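You operate a simulated robot arm through the tools that you are given. There is no shell and no other tool.

The job below is to be done with a simulated robot arm. You get a single attempt, and the scene is never put back.

Task
Save the results to the stick with the program's number; put it back.
Fine: leave the results page showing.

Only the result counts: the job must be done as asked and must still hold three seconds after the hand-in. Knocking over, shifting, dropping, spilling or breaking anything else fails it.

Robot
A 6-joint arm with a three-finger gripper, fixed in place. Base frame: the origin is at the foot of the arm, x ahead of it, y to its left, z up. Units: mm, degrees, N and s.
Its first joint turns from -166.0 to 166.0 degrees. Payload 4.89 kg.
The TCP is the grasp point between the finger pads, 30 mm short of the fingertips. In the tool frame z runs along the fingers and y along their closing line. Largest opening 164 mm; the body of the gripper starts 125 mm behind the TCP.
Orientation is told as [roll, pitch, yaw] about the base's x, y, z axes, in that order, counted from this pose: with the fingers straight down and closing along the base's y, the tool's x points along the base's -x, its y along +y and its z along -z.

Tools
- The arm moves only by the tool send_rows. Its argument "motion" is a list of rows, each a list of 2 entries, a list of its own where there are three numbers: the shift along the base's x, y, z in units of 300 mm (1.0 is 300 mm), then the turn, a rotation vector about the base's x, y, z in units of 120 degrees (1.0 is 120 degrees). In form: [[[dx, dy, dz], [wx, wy, wz]], ...]. A call has 1 to 20 rows; each row is the pose to reach, as a shift and turn from the pose commanded when the call began. "claw" is the closure in counts, from 0 (fully open) to 255 (shut), set as the call begins (left out, the last holds). A call with a number of a shift or a turn outside -1 to 1 is refused whole. Each row takes 0.2 s and may step no farther than 50 mm and 8.6 degrees from the row before; otherwise, or with a gripper value out of range, the whole call is refused. A pose out of reach is approached as far as the arm can. The call stops where the force on the tool passes 40 N (or 10 N more than at its start, if that is more) or the arm is blocked; 0.2 s more then pass. The fingers move at their own pace (about 108 mm/s each) and stop on an object; they squeeze with about 22 N. The grip force told is the motor's: it shows also when the fingers shut on nothing. Time passes only in rows, and 0.2 s behind the last, so rows that repeat a pose let the fingers close. The reply holds the time, the measured pose of the TCP, the force on the tool along the base axes, the opening and the grip force, in the units named above and with some noise, with the torque about the TCP (base axes, N m) and any sound that the robot's microphone picked up.
- Cameras (640 x 400 px; columns grow to the right, rows downward): "scene" is fixed at [220.8, 652.6, 1655.2]; the picture's right is [-0.38, -0.92, 0.00], its down [-0.48, 0.20, -0.86] and it looks along [0.79, -0.33, -0.51] (base axes); focal length 322 px, centre (320, 200). "wrist" rides on the gripper at [76, -2, -152] in the tool frame; the picture's right is [0.02, 1.00, 0.00], its down [-0.88, 0.02, -0.47] and it looks along [-0.47, 0.01, 0.88] (tool axes); focal length 247 px, centre (320, 200). There is no depth. A picture from a camera that has moved, and an enlarged one, comes with that camera's place and axes in the base frame and with its lens.
- capture(camera): a new picture of that camera. No time passes.
- lift_body(by): slides the trunk up (or, below 0, down) by that many mm; the arm rides with it, the base frame stays. It gives what a move gives, with no picture.
- zoom(camera, box): a new picture of the part [left, top, right, bottom] of that camera's present view, enlarged. No time passes.
- sign_off(): hands the job in; it is judged then, once.

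Nothing tells you positions but the pictures and the camera data. Unless the task says otherwise, let go and move clear before handing in.

The tools are called after ">>>" as name(argument=value, ...) on one line, values as JSON. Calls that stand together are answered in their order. send_rows: Moves the arm, as the interface text tells. Its arguments: {"type":"object","properties":{"motion":{"type":"array"},"claw":{"type":"number"}},"required":["motion"]} The other tools are called the same way: lift_body (by) slides the trunk up or down; capture (camera) takes a picture; zoom (camera, box) takes an enlarged picture of a part of a camera's view; sign_off () hands the job in.

At the start:

```text
t: 0.0
eef_pos: [641.8, 117.5, 1437.4]
orientation: [-0.1, 0.0, 0.0]
contact_force: [0.3, 0.0, -0.4]
ft_torque: [0.0, 0.0, -0.04]
finger_gap: 163.9
gripper_force: 0.1
trunk travel left (down, up): [-200.0, 190.0]
```

scene: 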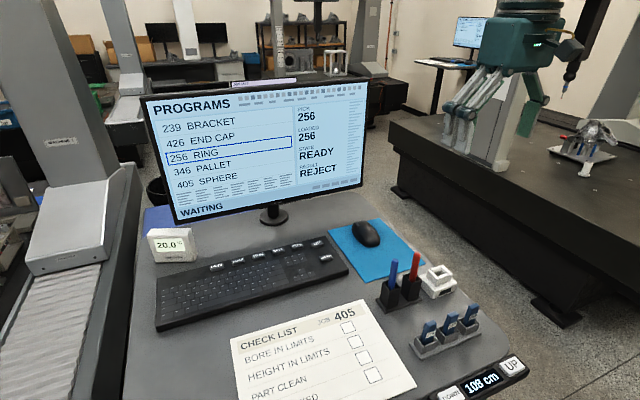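
wrist: 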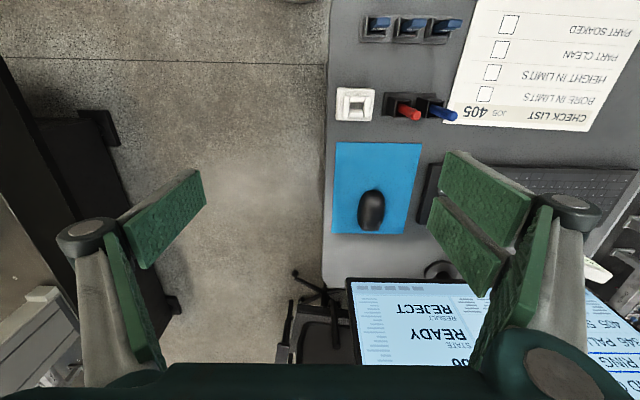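

I see a desk with a monitor showing a program list (256 RING highlighted), a keyboard, a mouse, three USB sticks in stands, a white port box, pens and a checklist for job 405. I'll zoom in on each of these before I move.

>>> zoom(camera="scene", box=[140, 70, 380, 220])

>>> zoom(camera="scene", box=[360, 240, 540, 400])

>>> zoom(camera="scene", box=[140, 210, 360, 340])

>>> zoom(camera="wrist", box=[320, 0, 480, 130])

>>> zoom(camera="scene", box=[220, 290, 430, 400])

```text
2.67 times, centred on (260, 145) of scene
camera zoom: at [220.8, 652.6, 1655.2], right [-0.38, -0.92, 0.0], down [-0.48, 0.2, -0.86], along [0.79, -0.33, -0.51], focal length 860 px, centre (480, 347)
```

zoom: 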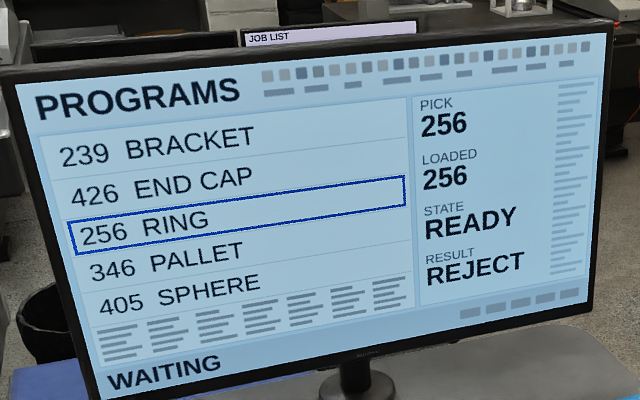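

```text
2.50 times, centred on (450, 320) of scene
camera zoom: at [220.8, 652.6, 1655.2], right [-0.38, -0.92, 0.0], down [-0.48, 0.2, -0.86], along [0.79, -0.33, -0.51], focal length 806 px, centre (-5, -100)
```

zoom: 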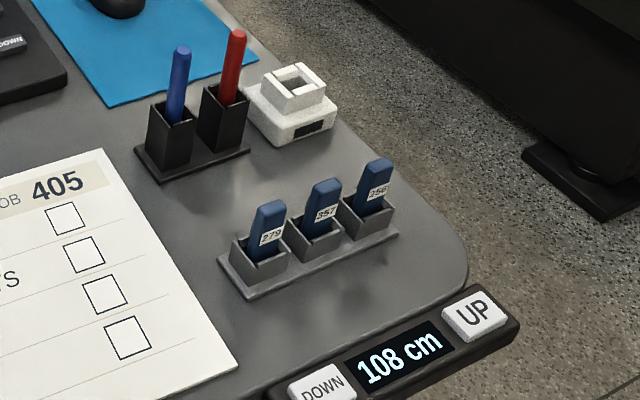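

```text
2.91 times, centred on (250, 275) of scene
camera zoom: at [220.8, 652.6, 1655.2], right [-0.38, -0.92, 0.0], down [-0.48, 0.2, -0.86], along [0.79, -0.33, -0.51], focal length 938 px, centre (524, -18)
```

zoom: 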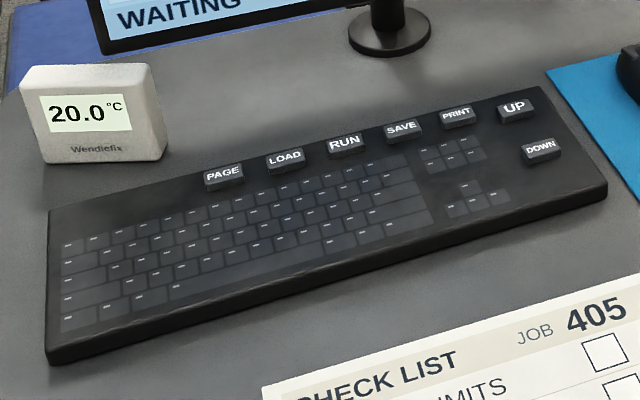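

```text
3.08 times, centred on (400, 65) of wrist
camera zoom: at [563.5, 117.3, 1589.4], right [-0.02, 1.0, 0.0], down [0.88, 0.02, 0.47], along [0.47, 0.01, -0.88], focal length 760 px, centre (74, 615)
```

zoom: 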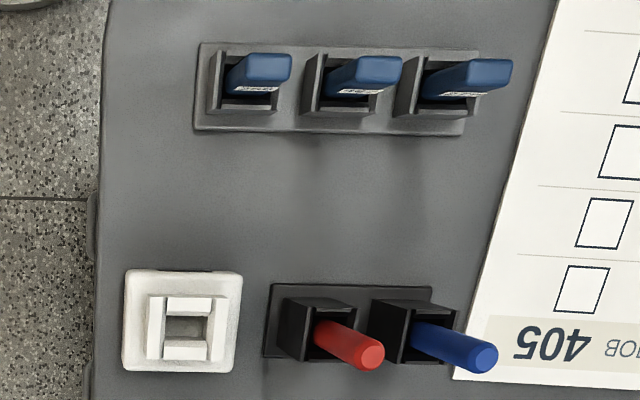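

```text
3.05 times, centred on (325, 345) of scene
camera zoom: at [220.8, 652.6, 1655.2], right [-0.38, -0.92, 0.0], down [-0.48, 0.2, -0.86], along [0.79, -0.33, -0.51], focal length 983 px, centre (305, -242)
```

zoom: 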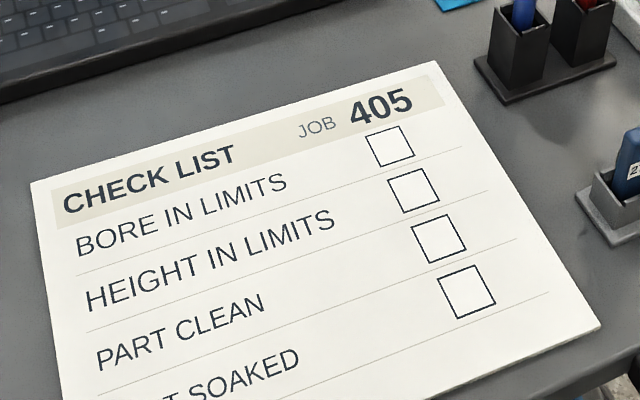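

The desk top is at about z = 1080 mm. The sticks read 279, 357 and 256, and the loaded program is 256, so I want the 256 stick, near (503, 209). The port box is near (623, 183). Next I'll move the wrist camera closer to see the stick stand and the port.

>>> send_rows(motion=[[[-0.1222, 0.0622, -0.0667], [0, 0, 0]], [[-0.2444, 0.1244, -0.1333], [0, 0, 0]], [[-0.3667, 0.1867, -0.2], [0, 0, 0]], [[-0.4889, 0.2489, -0.2667], [0, 0, 0]], [[-0.6111, 0.3111, -0.3333], [0, 0, 0]], [[-0.7333, 0.3733, -0.4], [0, 0, 0]]], claw=0)

>>> capture(camera="wrist")

>>> capture(camera="scene")

```text
t: 1.4
eef_pos: [423.8, 228.5, 1315.6]
orientation: [0.0, 0.0, 0.0]
contact_force: [1.4, 0.1, 0.4]
ft_torque: [-0.03, 0.15, -0.04]
finger_gap: 163.9
gripper_force: 0.1
trunk travel left (down, up): [-200.0, 190.0]
```

```text
taken
camera wrist: at [346.4, 228.2, 1468.3], right [-0.02, 1.0, 0.0], down [0.88, 0.02, 0.47], along [0.47, 0.01, -0.88], focal length 247 px, centre (320, 200)
```

wrist: 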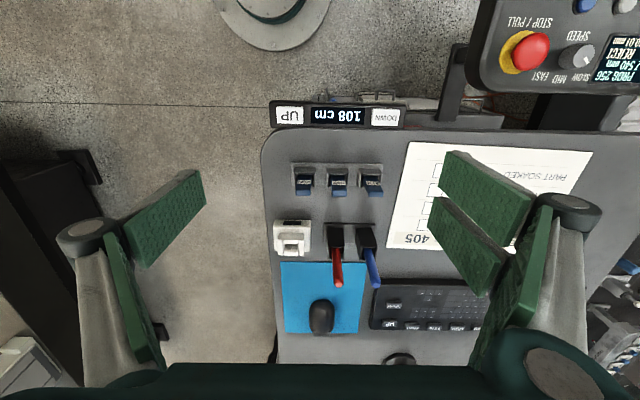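

```text
taken
```

scene: 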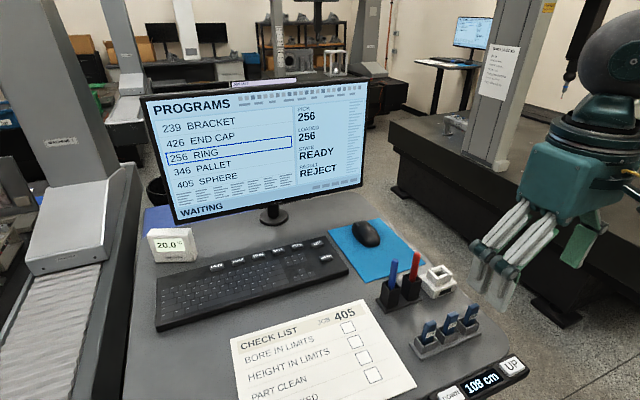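

From here I can see the stands and port from above, plus a control panel whose small display mentions PROG 256. I'll zoom in on both.

>>> zoom(camera="wrist", box=[260, 130, 420, 270])

>>> zoom(camera="wrist", box=[460, 0, 640, 110])

>>> zoom(camera="scene", box=[370, 250, 490, 360])

>>> zoom(camera="wrist", box=[270, 150, 400, 200])

```text
2.86 times, centred on (340, 200) of wrist
camera zoom: at [346.4, 228.2, 1468.3], right [-0.02, 1.0, 0.0], down [0.88, 0.02, 0.47], along [0.47, 0.01, -0.88], focal length 706 px, centre (263, 200)
```

zoom: 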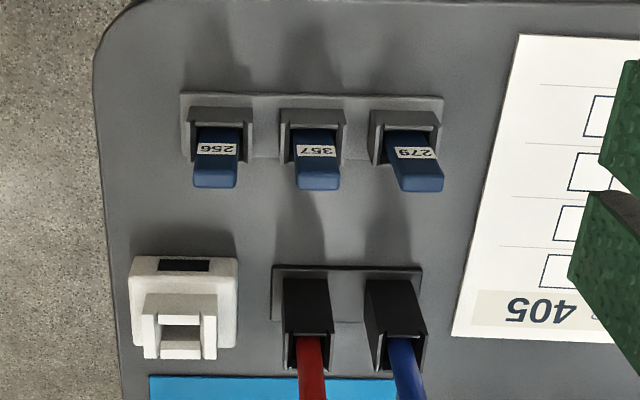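

```text
3.56 times, centred on (550, 55) of wrist
camera zoom: at [346.4, 228.2, 1468.3], right [-0.02, 1.0, 0.0], down [0.88, 0.02, 0.47], along [0.47, 0.01, -0.88], focal length 878 px, centre (-498, 716)
```

zoom: 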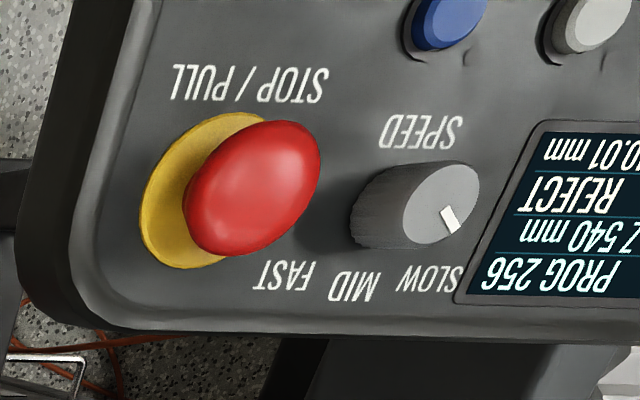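

```text
3.64 times, centred on (430, 305) of scene
camera zoom: at [220.8, 652.6, 1655.2], right [-0.38, -0.92, 0.0], down [-0.48, 0.2, -0.86], along [0.79, -0.33, -0.51], focal length 1173 px, centre (-80, -182)
```

zoom: 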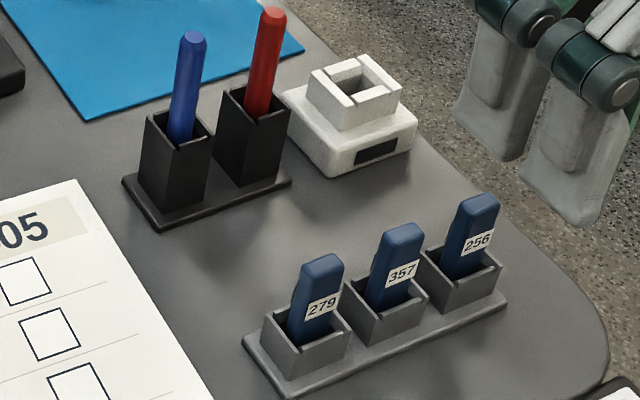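

```text
4.92 times, centred on (335, 175) of wrist
camera zoom: at [346.4, 228.2, 1468.3], right [-0.02, 1.0, 0.0], down [0.88, 0.02, 0.47], along [0.47, 0.01, -0.88], focal length 1216 px, centre (246, 323)
```

zoom: 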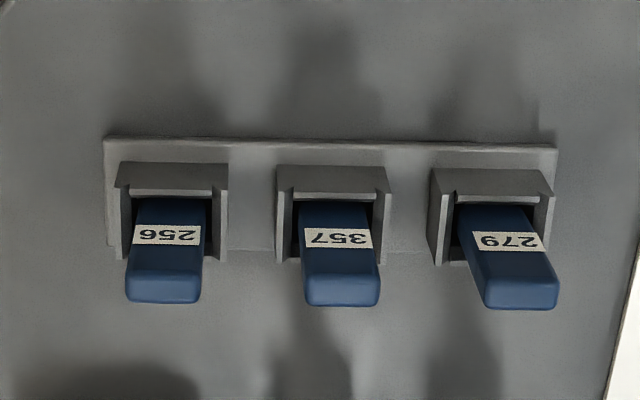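

The 256 stick stands upright at about (502, 208), with its top near z = 1158. Its wide side runs along y and its thin side along x. I'll turn the gripper 90° so it closes along x, clear of the neighbouring sticks, and move above it for a closer look.

>>> send_rows(motion=[[[0.0242, -0.0064, -0.02], [0, 0, 0.0682]], [[0.0485, -0.0127, -0.04], [0, 0, 0.1364]], [[0.0727, -0.0191, -0.06], [0, 0, 0.2045]], [[0.097, -0.0255, -0.08], [0, 0, 0.2727]], [[0.1212, -0.0318, -0.1], [0, 0, 0.3409]], [[0.1455, -0.0382, -0.12], [0, 0, 0.4091]], [[0.1697, -0.0445, -0.14], [0, 0, 0.4773]], [[0.1939, -0.0509, -0.16], [0, 0, 0.5455]], [[0.2182, -0.0573, -0.18], [0, 0, 0.6136]], [[0.2424, -0.0636, -0.2], [0, 0, 0.6818]], [[0.2667, -0.07, -0.22], [0, 0, 0.75]], [[0.2667, -0.07, -0.22], [0, 0, 0.75]]])

>>> capture(camera="wrist")

>>> capture(camera="scene")

```text
t: 4.0
eef_pos: [501.8, 208.4, 1252.1]
orientation: [0.0, -0.1, 90.1]
contact_force: [-0.4, 0.3, 0.2]
ft_torque: [0.02, 0.01, 0.02]
finger_gap: 164.0
gripper_force: 0.0
trunk travel left (down, up): [-200.0, 190.0]
```

```text
taken
camera wrist: at [500.8, 133.9, 1403.9], right [-1.0, -0.02, 0.0], down [-0.02, 0.88, 0.47], along [-0.01, 0.47, -0.88], focal length 247 px, centre (320, 200)
```

wrist: 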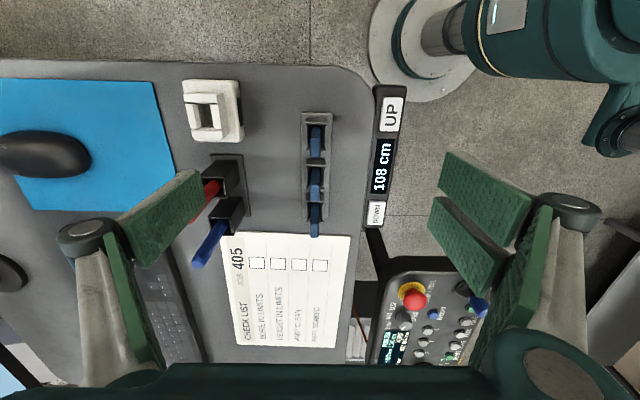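

```text
taken
```

scene: 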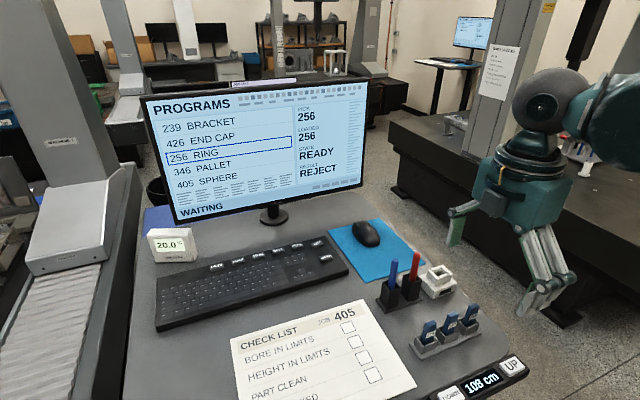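

The gripper is now yawed 90° and sits above the stand. I'll zoom in on the sticks and the port to get exact positions.

>>> zoom(camera="wrist", box=[260, 100, 380, 240])

>>> zoom(camera="wrist", box=[165, 60, 265, 160])

>>> zoom(camera="scene", box=[405, 250, 485, 360])

```text
2.86 times, centred on (320, 170) of wrist
camera zoom: at [500.8, 133.9, 1403.9], right [-1.0, -0.02, 0.0], down [-0.02, 0.88, 0.47], along [-0.01, 0.47, -0.88], focal length 706 px, centre (320, 286)
```

zoom: 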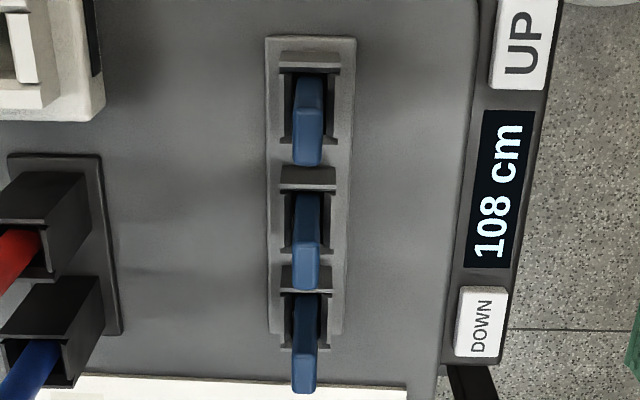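

```text
4.00 times, centred on (215, 110) of wrist
camera zoom: at [500.8, 133.9, 1403.9], right [-1.0, -0.02, 0.0], down [-0.02, 0.88, 0.47], along [-0.01, 0.47, -0.88], focal length 988 px, centre (740, 560)
```

zoom: 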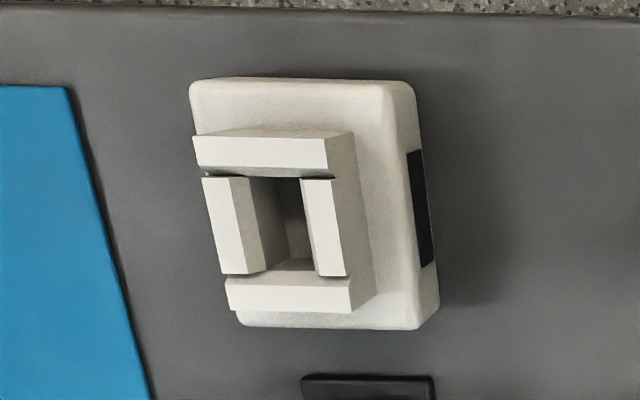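

```text
3.64 times, centred on (445, 305) of scene
camera zoom: at [220.8, 652.6, 1655.2], right [-0.38, -0.92, 0.0], down [-0.48, 0.2, -0.86], along [0.79, -0.33, -0.51], focal length 1173 px, centre (-134, -182)
```

zoom: 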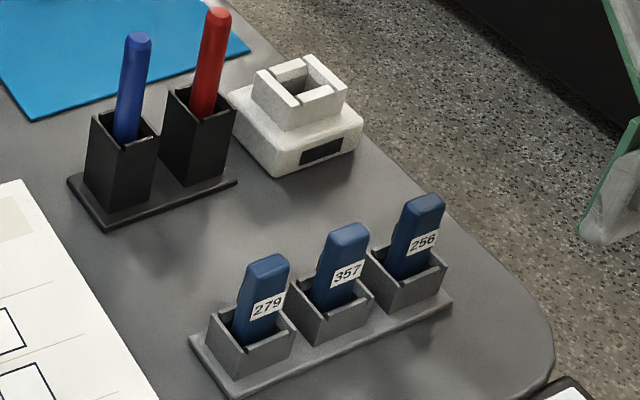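

The stick is about 10 × 20 mm, centred near (504, 206). The port opening is about 15 × 25 mm, centred near (625, 183), and runs the same way. I'll narrow the fingers and come down partway to check alignment.

>>> send_rows(motion=[[[0.0073, -0.0083, -0.08], [0, 0, 0]], [[0.0073, -0.0083, -0.16], [0, 0, 0]], [[0.0073, -0.0083, -0.16], [0, 0, 0]]], claw=175)

>>> capture(camera="wrist")

>>> zoom(camera="scene", box=[380, 230, 540, 360])

```text
t: 4.8
eef_pos: [502.7, 208.4, 1202.8]
orientation: [0.1, 0.1, 90.0]
contact_force: [0.8, -0.2, -1.1]
ft_torque: [0.01, 0.02, 0.0]
finger_gap: 51.3
gripper_force: 0.0
trunk travel left (down, up): [-200.0, 190.0]
```

```text
taken
camera wrist: at [503.2, 132.6, 1355.3], right [-1.0, -0.02, 0.0], down [-0.02, 0.88, 0.47], along [-0.01, 0.47, -0.88], focal length 247 px, centre (320, 200)
```

wrist: 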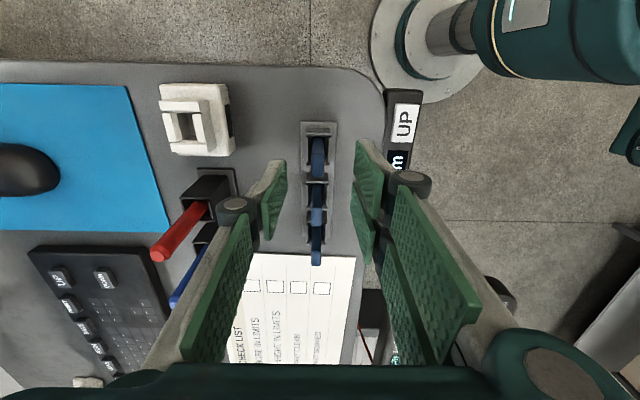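

```text
3.08 times, centred on (460, 295) of scene
camera zoom: at [220.8, 652.6, 1655.2], right [-0.38, -0.92, 0.0], down [-0.48, 0.2, -0.86], along [0.79, -0.33, -0.51], focal length 992 px, centre (-111, -92)
```

zoom: 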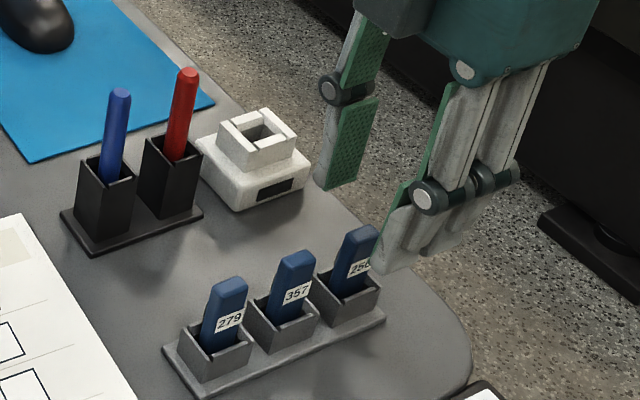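

The fingers straddle the 256 stick. I'll zoom in on the fingertips and stick to check they're centred.

>>> zoom(camera="wrist", box=[250, 110, 390, 270])

```text
2.50 times, centred on (320, 190) of wrist
camera zoom: at [503.2, 132.6, 1355.3], right [-1.0, -0.02, 0.0], down [-0.02, 0.88, 0.47], along [-0.01, 0.47, -0.88], focal length 617 px, centre (320, 225)
```

zoom: 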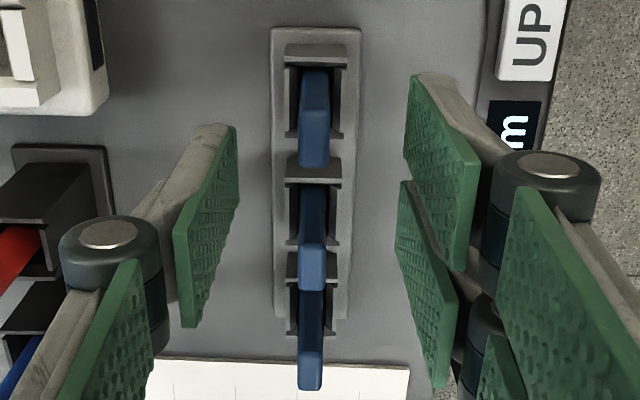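

I can see one finger on the +x side and a split pair on the −x side, with the stick between them. To keep the pair clear of stick 357, I'll shift about 3 mm toward −y, then descend until the tips are just above the bin walls.

>>> send_rows(motion=[[[0, -0.01, 0], [0, 0, 0]], [[0, -0.01, -0.06], [0, 0, 0]], [[0, -0.01, -0.12], [0, 0, 0]], [[0, -0.01, -0.1613], [0, 0, 0]], [[0, -0.01, -0.1613], [0, 0, 0]]])

>>> zoom(camera="wrist", box=[240, 100, 400, 300])

>>> zoom(camera="scene", box=[380, 250, 520, 360])

```text
t: 6.0
eef_pos: [503.3, 203.3, 1154.9]
orientation: [0.0, 0.1, 90.0]
contact_force: [0.3, -0.8, 0.3]
ft_torque: [0.0, 0.03, -0.02]
finger_gap: 51.5
gripper_force: 0.1
trunk travel left (down, up): [-200.0, 190.0]
```

```text
2.00 times, centred on (320, 200) of wrist
camera zoom: at [504.5, 128.2, 1307.5], right [-1.0, -0.02, 0.0], down [-0.02, 0.88, 0.47], along [-0.01, 0.47, -0.88], focal length 494 px, centre (320, 200)
```

zoom: 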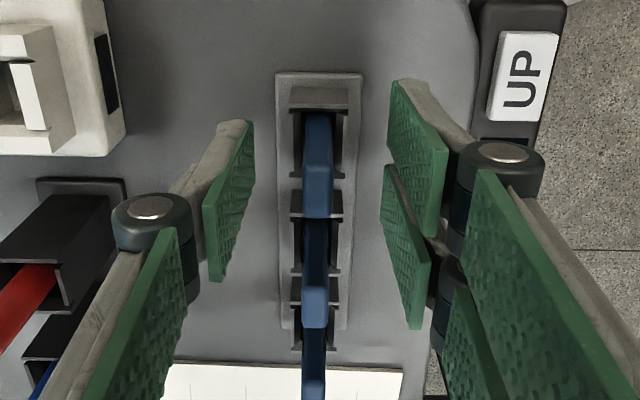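

```text
3.64 times, centred on (450, 305) of scene
camera zoom: at [220.8, 652.6, 1655.2], right [-0.38, -0.92, 0.0], down [-0.48, 0.2, -0.86], along [0.79, -0.33, -0.51], focal length 1173 px, centre (-153, -182)
```

zoom: 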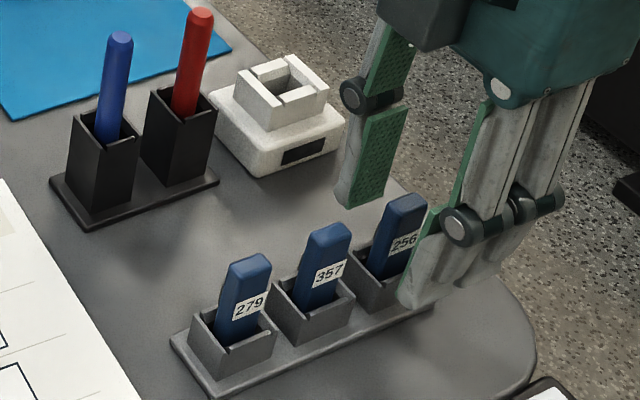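

The tips sit just above the bin walls with the stick centred, at about (503.5, 204), so I'll close now.

>>> send_rows(motion=[[[0, 0, 0], [0, 0, 0]], [[0, 0, 0], [0, 0, 0]], [[0, 0, 0], [0, 0, 0]], [[0, 0, 0], [0, 0, 0]]], claw=255)

>>> zoom(camera="wrist", box=[240, 100, 400, 300])

>>> zoom(camera="scene", box=[380, 250, 520, 360])

```text
t: 7.0
eef_pos: [504.1, 202.7, 1153.8]
orientation: [0.0, 0.0, 89.9]
contact_force: [-0.7, 0.1, 0.0]
ft_torque: [-0.01, 0.01, 0.01]
finger_gap: 9.7
gripper_force: 22.4
trunk travel left (down, up): [-200.0, 190.0]
```

```text
2.00 times, centred on (320, 200) of wrist
camera zoom: at [504.4, 128.2, 1307.7], right [-1.0, -0.02, 0.0], down [-0.02, 0.88, 0.47], along [-0.01, 0.47, -0.88], focal length 494 px, centre (320, 200)
```

zoom: 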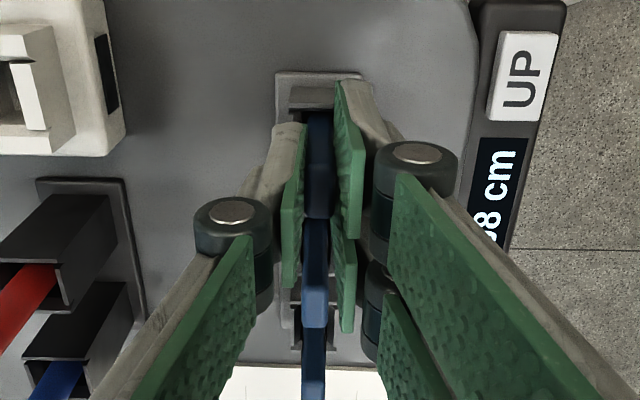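

```text
3.64 times, centred on (450, 305) of scene
camera zoom: at [220.8, 652.6, 1655.2], right [-0.38, -0.92, 0.0], down [-0.48, 0.2, -0.86], along [0.79, -0.33, -0.51], focal length 1173 px, centre (-153, -182)
```

zoom: 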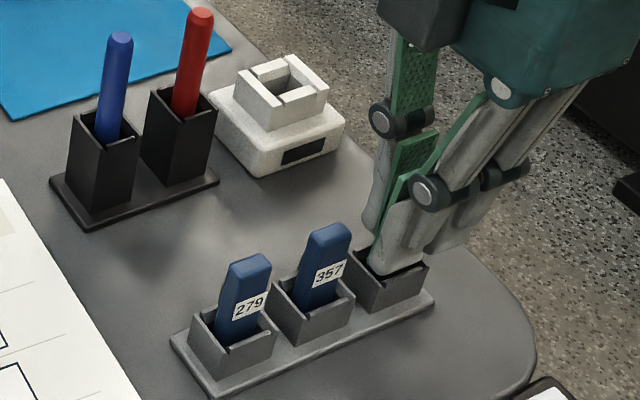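

The grip is holding at a 9.7 mm gap, so the stick is clamped; the grasp pose was (504, 203, 1155). I'll lift straight up and check it.

>>> send_rows(motion=[[[0, 0, 0.04], [0, 0, 0]], [[0, 0, 0.1], [0, 0, 0]], [[0, 0, 0.18], [0, 0, 0]], [[0, 0, 0.26], [0, 0, 0]], [[0, 0, 0.3], [0, 0, 0]], [[0, 0, 0.3], [0, 0, 0]]])

>>> capture(camera="wrist")

>>> zoom(camera="scene", box=[380, 200, 560, 360])

```text
t: 8.4
eef_pos: [504.7, 203.3, 1244.6]
orientation: [0.0, 0.0, 89.9]
contact_force: [0.8, 0.9, -0.2]
ft_torque: [0.02, -0.02, 0.01]
finger_gap: 9.7
gripper_force: 22.2
trunk travel left (down, up): [-200.0, 190.0]
```

```text
taken
camera wrist: at [504.6, 128.2, 1396.7], right [-1.0, -0.02, 0.0], down [-0.02, 0.88, 0.47], along [-0.01, 0.47, -0.88], focal length 247 px, centre (320, 200)
```

wrist: 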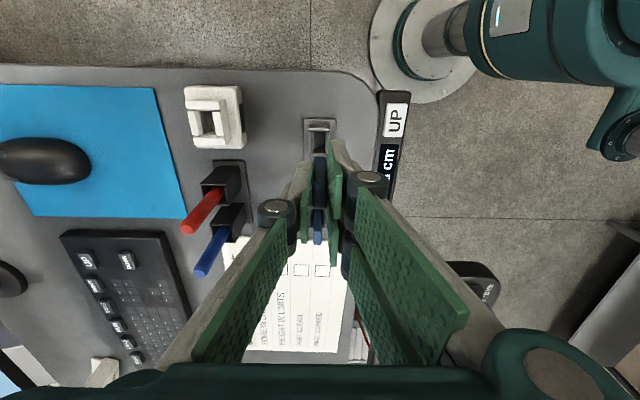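

```text
2.50 times, centred on (470, 280) of scene
camera zoom: at [220.8, 652.6, 1655.2], right [-0.38, -0.92, 0.0], down [-0.48, 0.2, -0.86], along [0.79, -0.33, -0.51], focal length 806 px, centre (-55, 0)
```

zoom: 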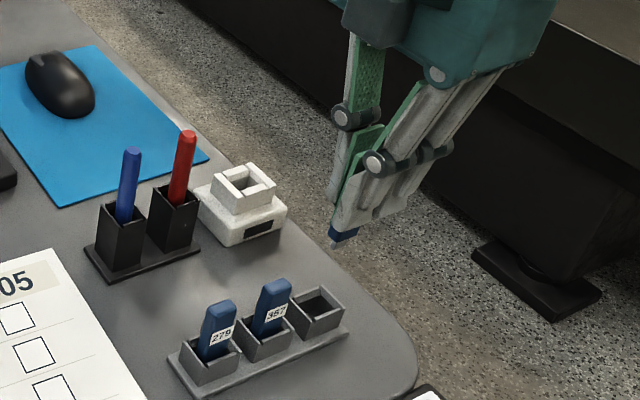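

The stick is out, with its plug end showing below the fingers. I'll zoom in to measure how far it sticks out and study the port opening.

>>> zoom(camera="scene", box=[490, 260, 550, 310])

>>> zoom(camera="wrist", box=[270, 100, 370, 260])

>>> zoom(camera="scene", box=[440, 255, 510, 305])

>>> zoom(camera="wrist", box=[175, 75, 255, 155])

```text
8.00 times, centred on (520, 285) of scene
camera zoom: at [220.8, 652.6, 1655.2], right [-0.38, -0.92, 0.0], down [-0.48, 0.2, -0.86], along [0.79, -0.33, -0.51], focal length 2580 px, centre (-1280, -480)
```

zoom: 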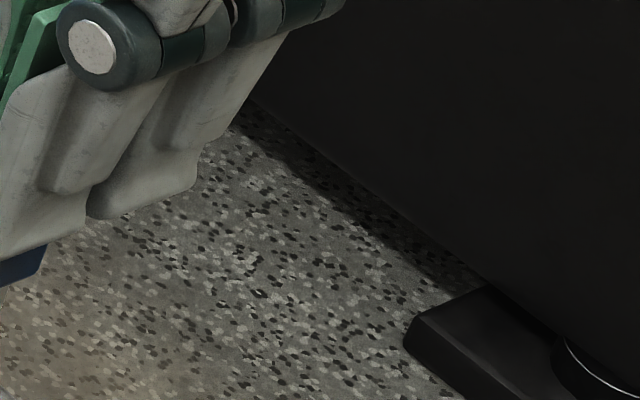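

```text
2.50 times, centred on (320, 180) of wrist
camera zoom: at [504.6, 128.2, 1396.7], right [-1.0, -0.02, 0.0], down [-0.02, 0.88, 0.47], along [-0.01, 0.47, -0.88], focal length 617 px, centre (320, 250)
```

zoom: 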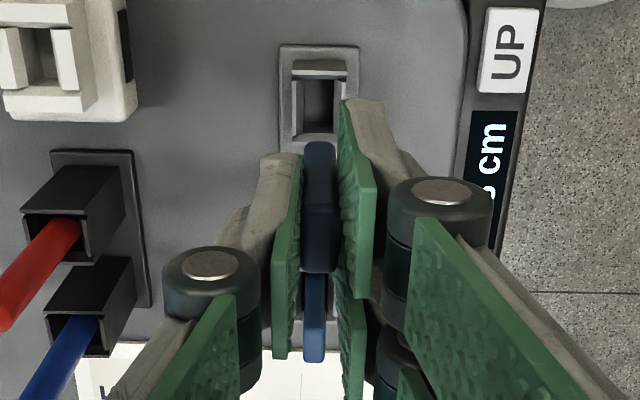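

```text
8.00 times, centred on (475, 280) of scene
camera zoom: at [220.8, 652.6, 1655.2], right [-0.38, -0.92, 0.0], down [-0.48, 0.2, -0.86], along [0.79, -0.33, -0.51], focal length 2580 px, centre (-920, -440)
```

zoom: 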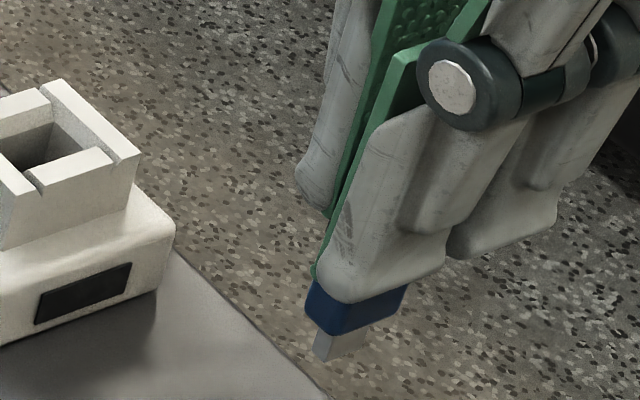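

```text
5.00 times, centred on (215, 115) of wrist
camera zoom: at [504.6, 128.2, 1396.7], right [-1.0, -0.02, 0.0], down [-0.02, 0.88, 0.47], along [-0.01, 0.47, -0.88], focal length 1235 px, centre (845, 625)
```

zoom: 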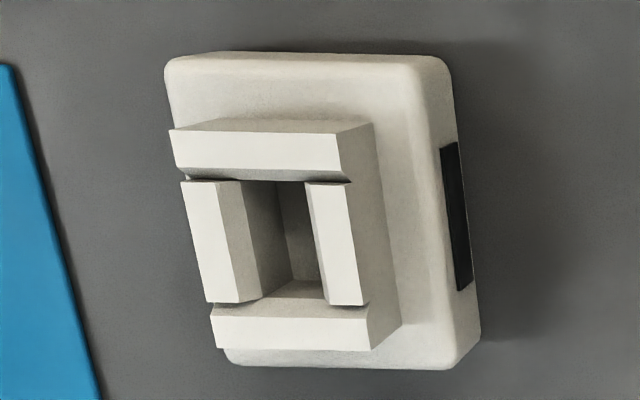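

The stick is about 72 mm long including an 11 mm plug, and roughly 39 mm of it is below the fingertips. I'll take tighter zooms of the port opening to fix its centre.

>>> zoom(camera="wrist", box=[180, 80, 250, 150])

>>> zoom(camera="wrist", box=[185, 95, 235, 145])

>>> zoom(camera="scene", box=[415, 255, 465, 305])

>>> zoom(camera="wrist", box=[295, 140, 345, 230])

```text
5.71 times, centred on (215, 115) of wrist
camera zoom: at [504.6, 128.2, 1396.7], right [-1.0, -0.02, 0.0], down [-0.02, 0.88, 0.47], along [-0.01, 0.47, -0.88], focal length 1411 px, centre (920, 686)
```

zoom: 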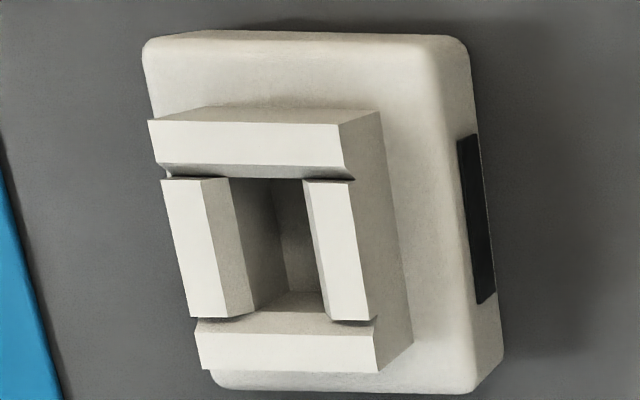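

```text
8.00 times, centred on (210, 120) of wrist
camera zoom: at [504.6, 128.2, 1396.7], right [-1.0, -0.02, 0.0], down [-0.02, 0.88, 0.47], along [-0.01, 0.47, -0.88], focal length 1976 px, centre (1200, 840)
```

zoom: 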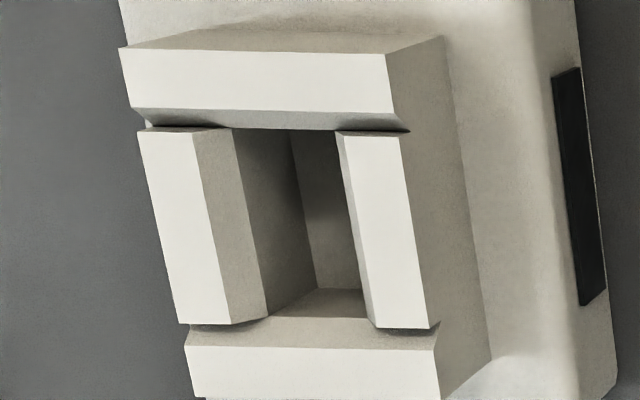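

```text
8.00 times, centred on (440, 280) of scene
camera zoom: at [220.8, 652.6, 1655.2], right [-0.38, -0.92, 0.0], down [-0.48, 0.2, -0.86], along [0.79, -0.33, -0.51], focal length 2580 px, centre (-640, -440)
```

zoom: 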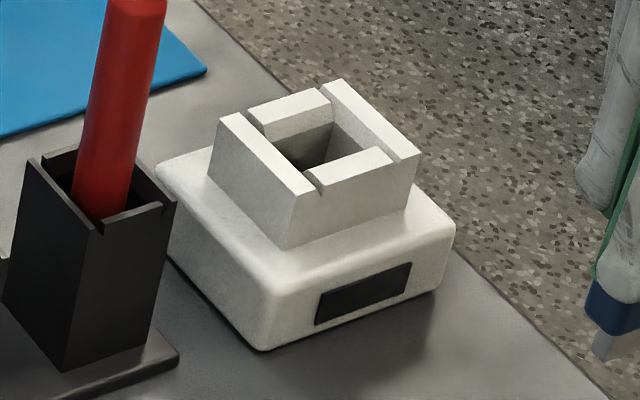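

```text
4.44 times, centred on (320, 185) of wrist
camera zoom: at [504.6, 128.2, 1396.7], right [-1.0, -0.02, 0.0], down [-0.02, 0.88, 0.47], along [-0.01, 0.47, -0.88], focal length 1098 px, centre (320, 267)
```

zoom: 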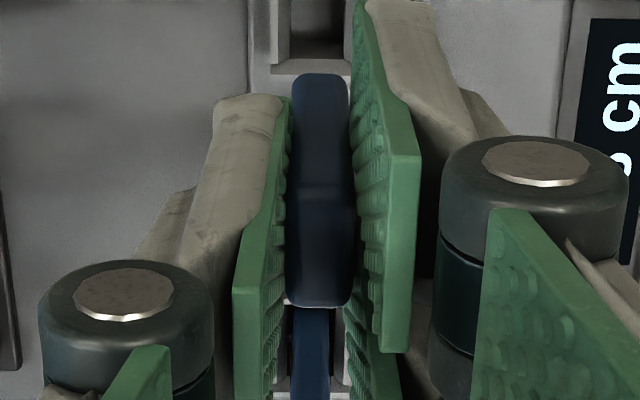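

The port walls are bevelled inward. The top opening is about 20 × 30 mm, centred near (627, 183.5). I'll carry the stick over the port at a safe height, lower it until the plug is just above the tower, and check alignment.

>>> send_rows(motion=[[[0.08, -0.0134, 0], [0, 0, 0]], [[0.18, -0.03, 0], [0, 0, 0]], [[0.28, -0.0468, 0], [0, 0, 0]], [[0.36, -0.0602, 0], [0, 0, 0]], [[0.411, -0.0687, 0], [0, 0, 0]], [[0.411, -0.0687, -0.06], [0, 0, 0]], [[0.411, -0.0687, -0.1], [0, 0, 0]], [[0.411, -0.0687, -0.1], [0, 0, 0]]])

>>> zoom(camera="wrist", box=[270, 100, 370, 240])

>>> zoom(camera="scene", box=[405, 230, 485, 310])

>>> capture(camera="scene")

```text
t: 10.2
eef_pos: [627.9, 182.0, 1213.4]
orientation: [0.0, 0.1, 90.0]
contact_force: [0.3, 0.9, -0.2]
ft_torque: [-0.03, -0.04, -0.02]
finger_gap: 9.7
gripper_force: 21.6
trunk travel left (down, up): [-200.0, 190.0]
```

```text
2.86 times, centred on (320, 170) of wrist
camera zoom: at [627.5, 107.9, 1366.3], right [-1.0, -0.02, 0.0], down [-0.02, 0.88, 0.47], along [-0.01, 0.47, -0.88], focal length 706 px, centre (320, 286)
```

zoom: 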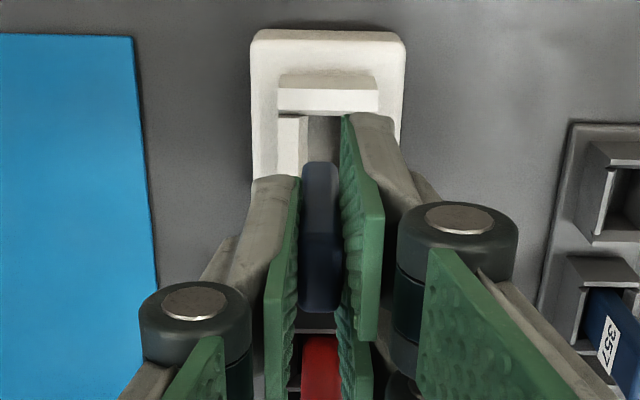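

```text
5.00 times, centred on (445, 270) of scene
camera zoom: at [220.8, 652.6, 1655.2], right [-0.38, -0.92, 0.0], down [-0.48, 0.2, -0.86], along [0.79, -0.33, -0.51], focal length 1613 px, centre (-305, -150)
```

zoom: 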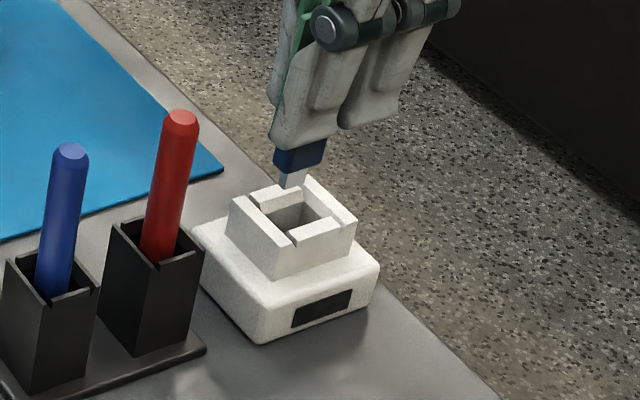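

```text
taken
```

scene: 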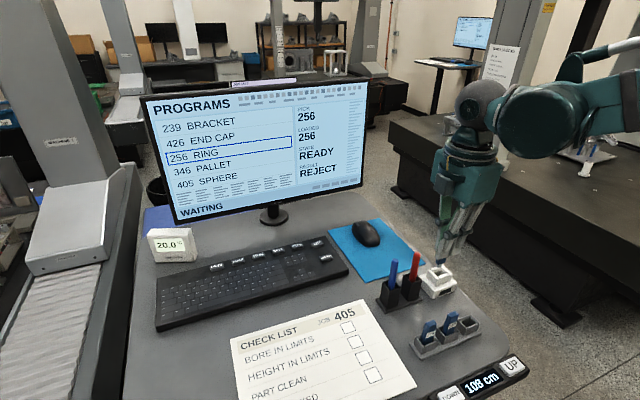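

The stick is just above the tower. In the wrist view the tower centre is about 2.6 mm to the −x side of the stick, while y looks nearly right. I'll correct that, drop a few mm and re-check.

>>> send_rows(motion=[[[-0.0087, -0.0023, 0], [0, 0, 0]], [[-0.0087, -0.0023, -0.02], [0, 0, 0]], [[-0.0087, -0.0023, -0.02], [0, 0, 0]]])

>>> zoom(camera="wrist", box=[290, 100, 350, 200])

>>> zoom(camera="scene", box=[415, 250, 465, 300])

```text
t: 11.0
eef_pos: [624.4, 181.1, 1207.6]
orientation: [0.0, -0.1, 90.0]
contact_force: [0.6, -0.3, 0.3]
ft_torque: [0.03, -0.02, -0.01]
finger_gap: 9.4
gripper_force: 22.2
trunk travel left (down, up): [-200.0, 190.0]
```

```text
4.00 times, centred on (320, 150) of wrist
camera zoom: at [624.6, 107.0, 1360.4], right [-1.0, -0.02, 0.0], down [-0.02, 0.88, 0.47], along [-0.01, 0.47, -0.88], focal length 988 px, centre (320, 400)
```

zoom: 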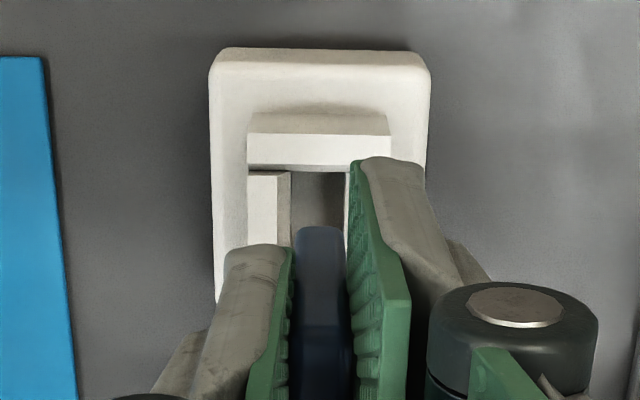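

```text
8.00 times, centred on (440, 275) of scene
camera zoom: at [220.8, 652.6, 1655.2], right [-0.38, -0.92, 0.0], down [-0.48, 0.2, -0.86], along [0.79, -0.33, -0.51], focal length 2580 px, centre (-640, -400)
```

zoom: 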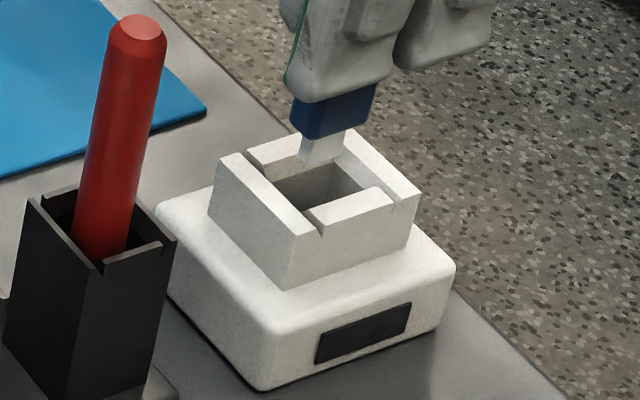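

Alignment is now within about 1 mm, needing only a small +x correction. I'll lower slowly into the funnel and watch the force.

>>> send_rows(motion=[[[0.002, 0, 0], [0, 0, 0]], [[0.002, 0, -0.015], [0, 0, 0]], [[0.002, 0, -0.03], [0, 0, 0]], [[0.002, 0, -0.045], [0, 0, 0]], [[0.002, 0, -0.06], [0, 0, 0]], [[0.002, 0, -0.06], [0, 0, 0]]])

>>> zoom(camera="wrist", box=[290, 100, 350, 200])

>>> zoom(camera="scene", box=[415, 250, 465, 300])

```text
t: 12.4
eef_pos: [626.7, 181.6, 1190.0]
orientation: [0.0, 0.0, 90.0]
contact_force: [1.1, 0.6, -0.8]
ft_torque: [0.0, 0.02, 0.03]
finger_gap: 9.4
gripper_force: 22.2
trunk travel left (down, up): [-200.0, 190.0]
```

```text
4.00 times, centred on (320, 150) of wrist
camera zoom: at [625.7, 106.8, 1343.3], right [-1.0, -0.02, 0.0], down [-0.02, 0.88, 0.47], along [-0.01, 0.47, -0.88], focal length 988 px, centre (320, 400)
```

zoom: 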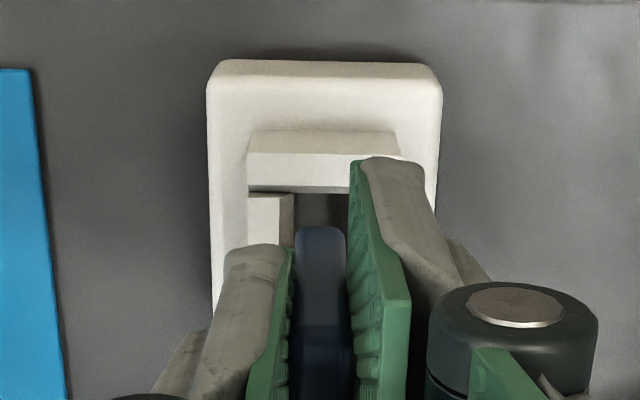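

```text
8.00 times, centred on (440, 275) of scene
camera zoom: at [220.8, 652.6, 1655.2], right [-0.38, -0.92, 0.0], down [-0.48, 0.2, -0.86], along [0.79, -0.33, -0.51], focal length 2580 px, centre (-640, -400)
```

zoom: 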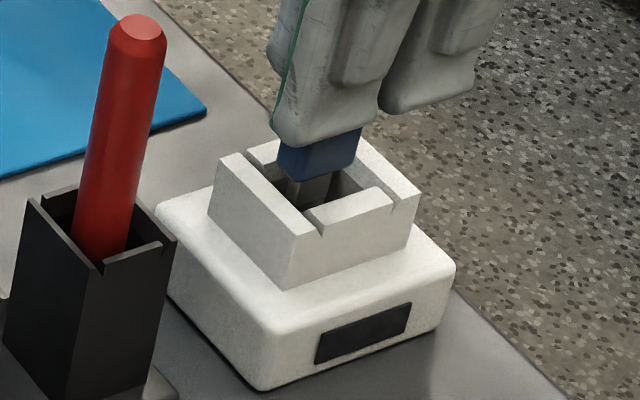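

The plug is inside the opening with no contact force, and the blue body is about to enter the funnel. I'll nudge x back slightly and keep going down slowly.

>>> send_rows(motion=[[[-0.0015, 0, 0], [0, 0, 0]], [[-0.0015, 0, -0.0133], [0, 0, 0]], [[-0.0015, 0, -0.0267], [0, 0, 0]], [[-0.0015, 0, -0.04], [0, 0, 0]], [[-0.0015, 0, -0.04], [0, 0, 0]]])

>>> zoom(camera="wrist", box=[290, 100, 350, 200])

>>> zoom(camera="scene", box=[415, 250, 465, 300])

```text
t: 13.6
eef_pos: [624.7, 181.9, 1178.1]
orientation: [0.0, 0.0, 90.0]
contact_force: [-0.2, -11.2, 2.0]
ft_torque: [-0.67, -0.04, 0.0]
finger_gap: 9.6
gripper_force: 21.8
trunk travel left (down, up): [-200.0, 190.0]
```

```text
4.00 times, centred on (320, 150) of wrist
camera zoom: at [624.8, 105.7, 1331.0], right [-1.0, -0.02, 0.0], down [-0.02, 0.88, 0.47], along [-0.01, 0.47, -0.88], focal length 988 px, centre (320, 400)
```

zoom: 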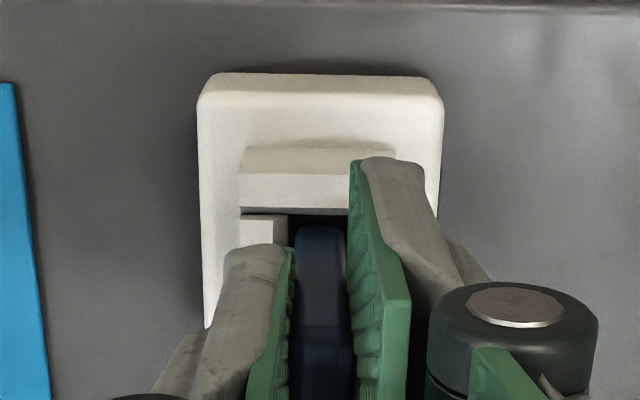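

```text
8.00 times, centred on (440, 275) of scene
camera zoom: at [220.8, 652.6, 1655.2], right [-0.38, -0.92, 0.0], down [-0.48, 0.2, -0.86], along [0.79, -0.33, -0.51], focal length 2580 px, centre (-640, -400)
```

zoom: 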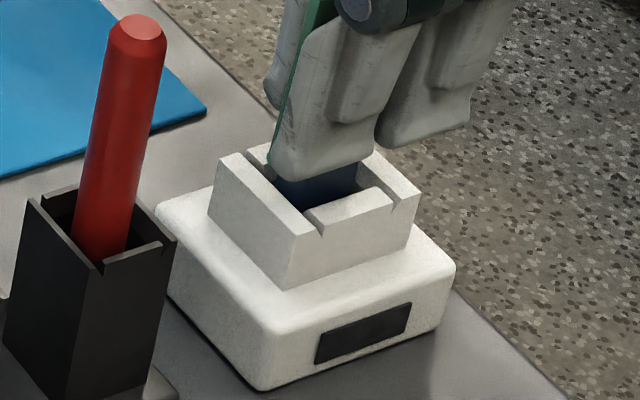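

The +y wall is pushing the stick toward −y with about 11 N, at the depth of the blue body's lower edge. I'll shift 1.2 mm toward −y and see if that relieves it.

>>> send_rows(motion=[[[0, -0.002, 0], [0, 0, 0]], [[0, -0.004, 0], [0, 0, 0]], [[0, -0.004, 0], [0, 0, 0]]])

```text
t: 14.4
eef_pos: [624.3, 181.3, 1179.6]
orientation: [0.0, 0.0, 90.0]
contact_force: [-0.5, -3.8, -1.3]
ft_torque: [-0.22, 0.0, 0.0]
finger_gap: 9.7
gripper_force: 21.8
trunk travel left (down, up): [-200.0, 190.0]
```

The shift cut the side force to 3.8 N. I'll move about 1.5 mm further so the stick sits nearer the middle of the opening.

>>> send_rows(motion=[[[0, -0.003, 0], [0, 0, 0]], [[0, -0.005, 0], [0, 0, 0]], [[0, -0.005, 0], [0, 0, 0]]])

```text
t: 15.2
eef_pos: [624.6, 180.5, 1178.7]
orientation: [0.1, -0.1, 90.0]
contact_force: [-0.1, 0.6, -0.5]
ft_torque: [-0.01, -0.02, -0.02]
finger_gap: 9.4
gripper_force: 21.8
trunk travel left (down, up): [-200.0, 190.0]
```

The side force is gone, so I'll continue down in small steps.

>>> send_rows(motion=[[[0, 0, -0.01], [0, 0, 0]], [[0, 0, -0.02], [0, 0, 0]], [[0, 0, -0.0267], [0, 0, 0]], [[0, 0, -0.0267], [0, 0, 0]]])

>>> zoom(camera="scene", box=[415, 250, 465, 300])

>>> zoom(camera="wrist", box=[290, 100, 350, 200])

```text
t: 16.2
eef_pos: [623.1, 179.3, 1171.3]
orientation: [0.1, 0.0, 90.0]
contact_force: [2.3, -1.4, 20.1]
ft_torque: [0.03, -0.13, -0.01]
finger_gap: 9.9
gripper_force: 22.1
trunk travel left (down, up): [-200.0, 190.0]
```

```text
8.00 times, centred on (440, 275) of scene
camera zoom: at [220.8, 652.6, 1655.2], right [-0.38, -0.92, 0.0], down [-0.48, 0.2, -0.86], along [0.79, -0.33, -0.51], focal length 2580 px, centre (-640, -400)
```

zoom: 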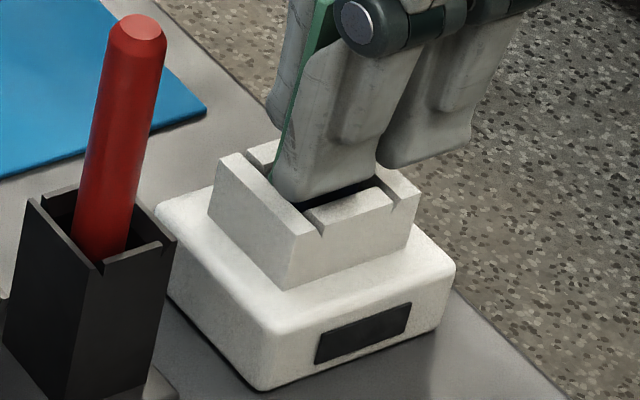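

```text
4.00 times, centred on (320, 150) of wrist
camera zoom: at [623.8, 104.0, 1323.4], right [-1.0, -0.02, 0.0], down [-0.02, 0.88, 0.47], along [-0.01, 0.47, -0.88], focal length 988 px, centre (320, 400)
```

zoom: 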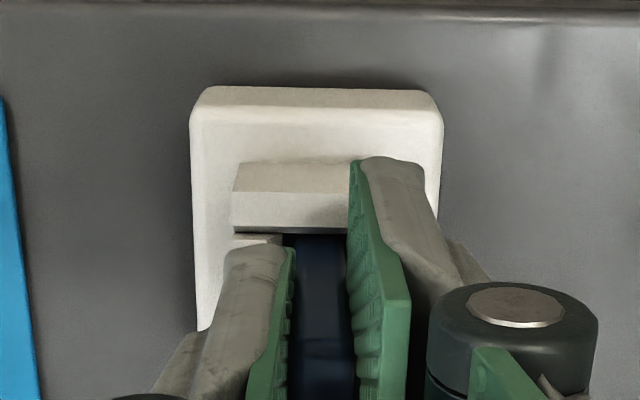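

There is now 20 N of upward force at about 27 mm depth, so the stick has probably bottomed out. I'll check whether the screen has reacted.

>>> zoom(camera="scene", box=[140, 70, 380, 220])

>>> zoom(camera="wrist", box=[270, 120, 370, 280])

```text
2.67 times, centred on (260, 145) of scene
camera zoom: at [220.8, 652.6, 1655.2], right [-0.38, -0.92, 0.0], down [-0.48, 0.2, -0.86], along [0.79, -0.33, -0.51], focal length 860 px, centre (480, 347)
```

zoom: 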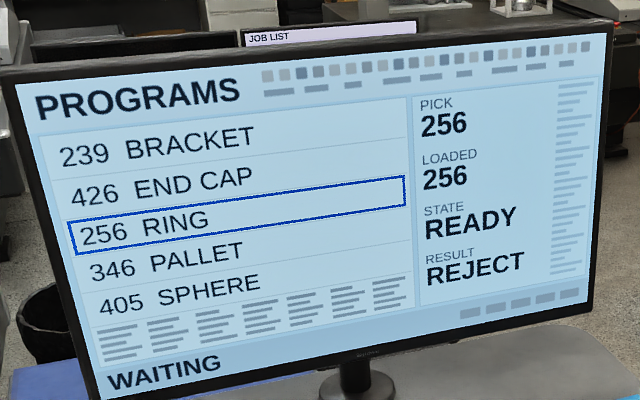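

```text
2.50 times, centred on (320, 200) of wrist
camera zoom: at [623.8, 104.0, 1323.4], right [-1.0, -0.02, 0.0], down [-0.02, 0.88, 0.47], along [-0.01, 0.47, -0.88], focal length 617 px, centre (320, 200)
```

zoom: 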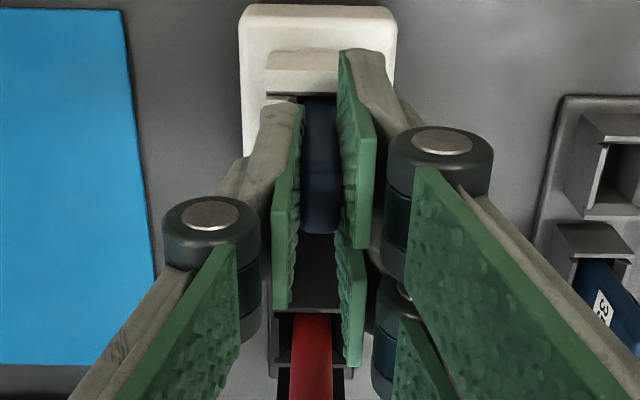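

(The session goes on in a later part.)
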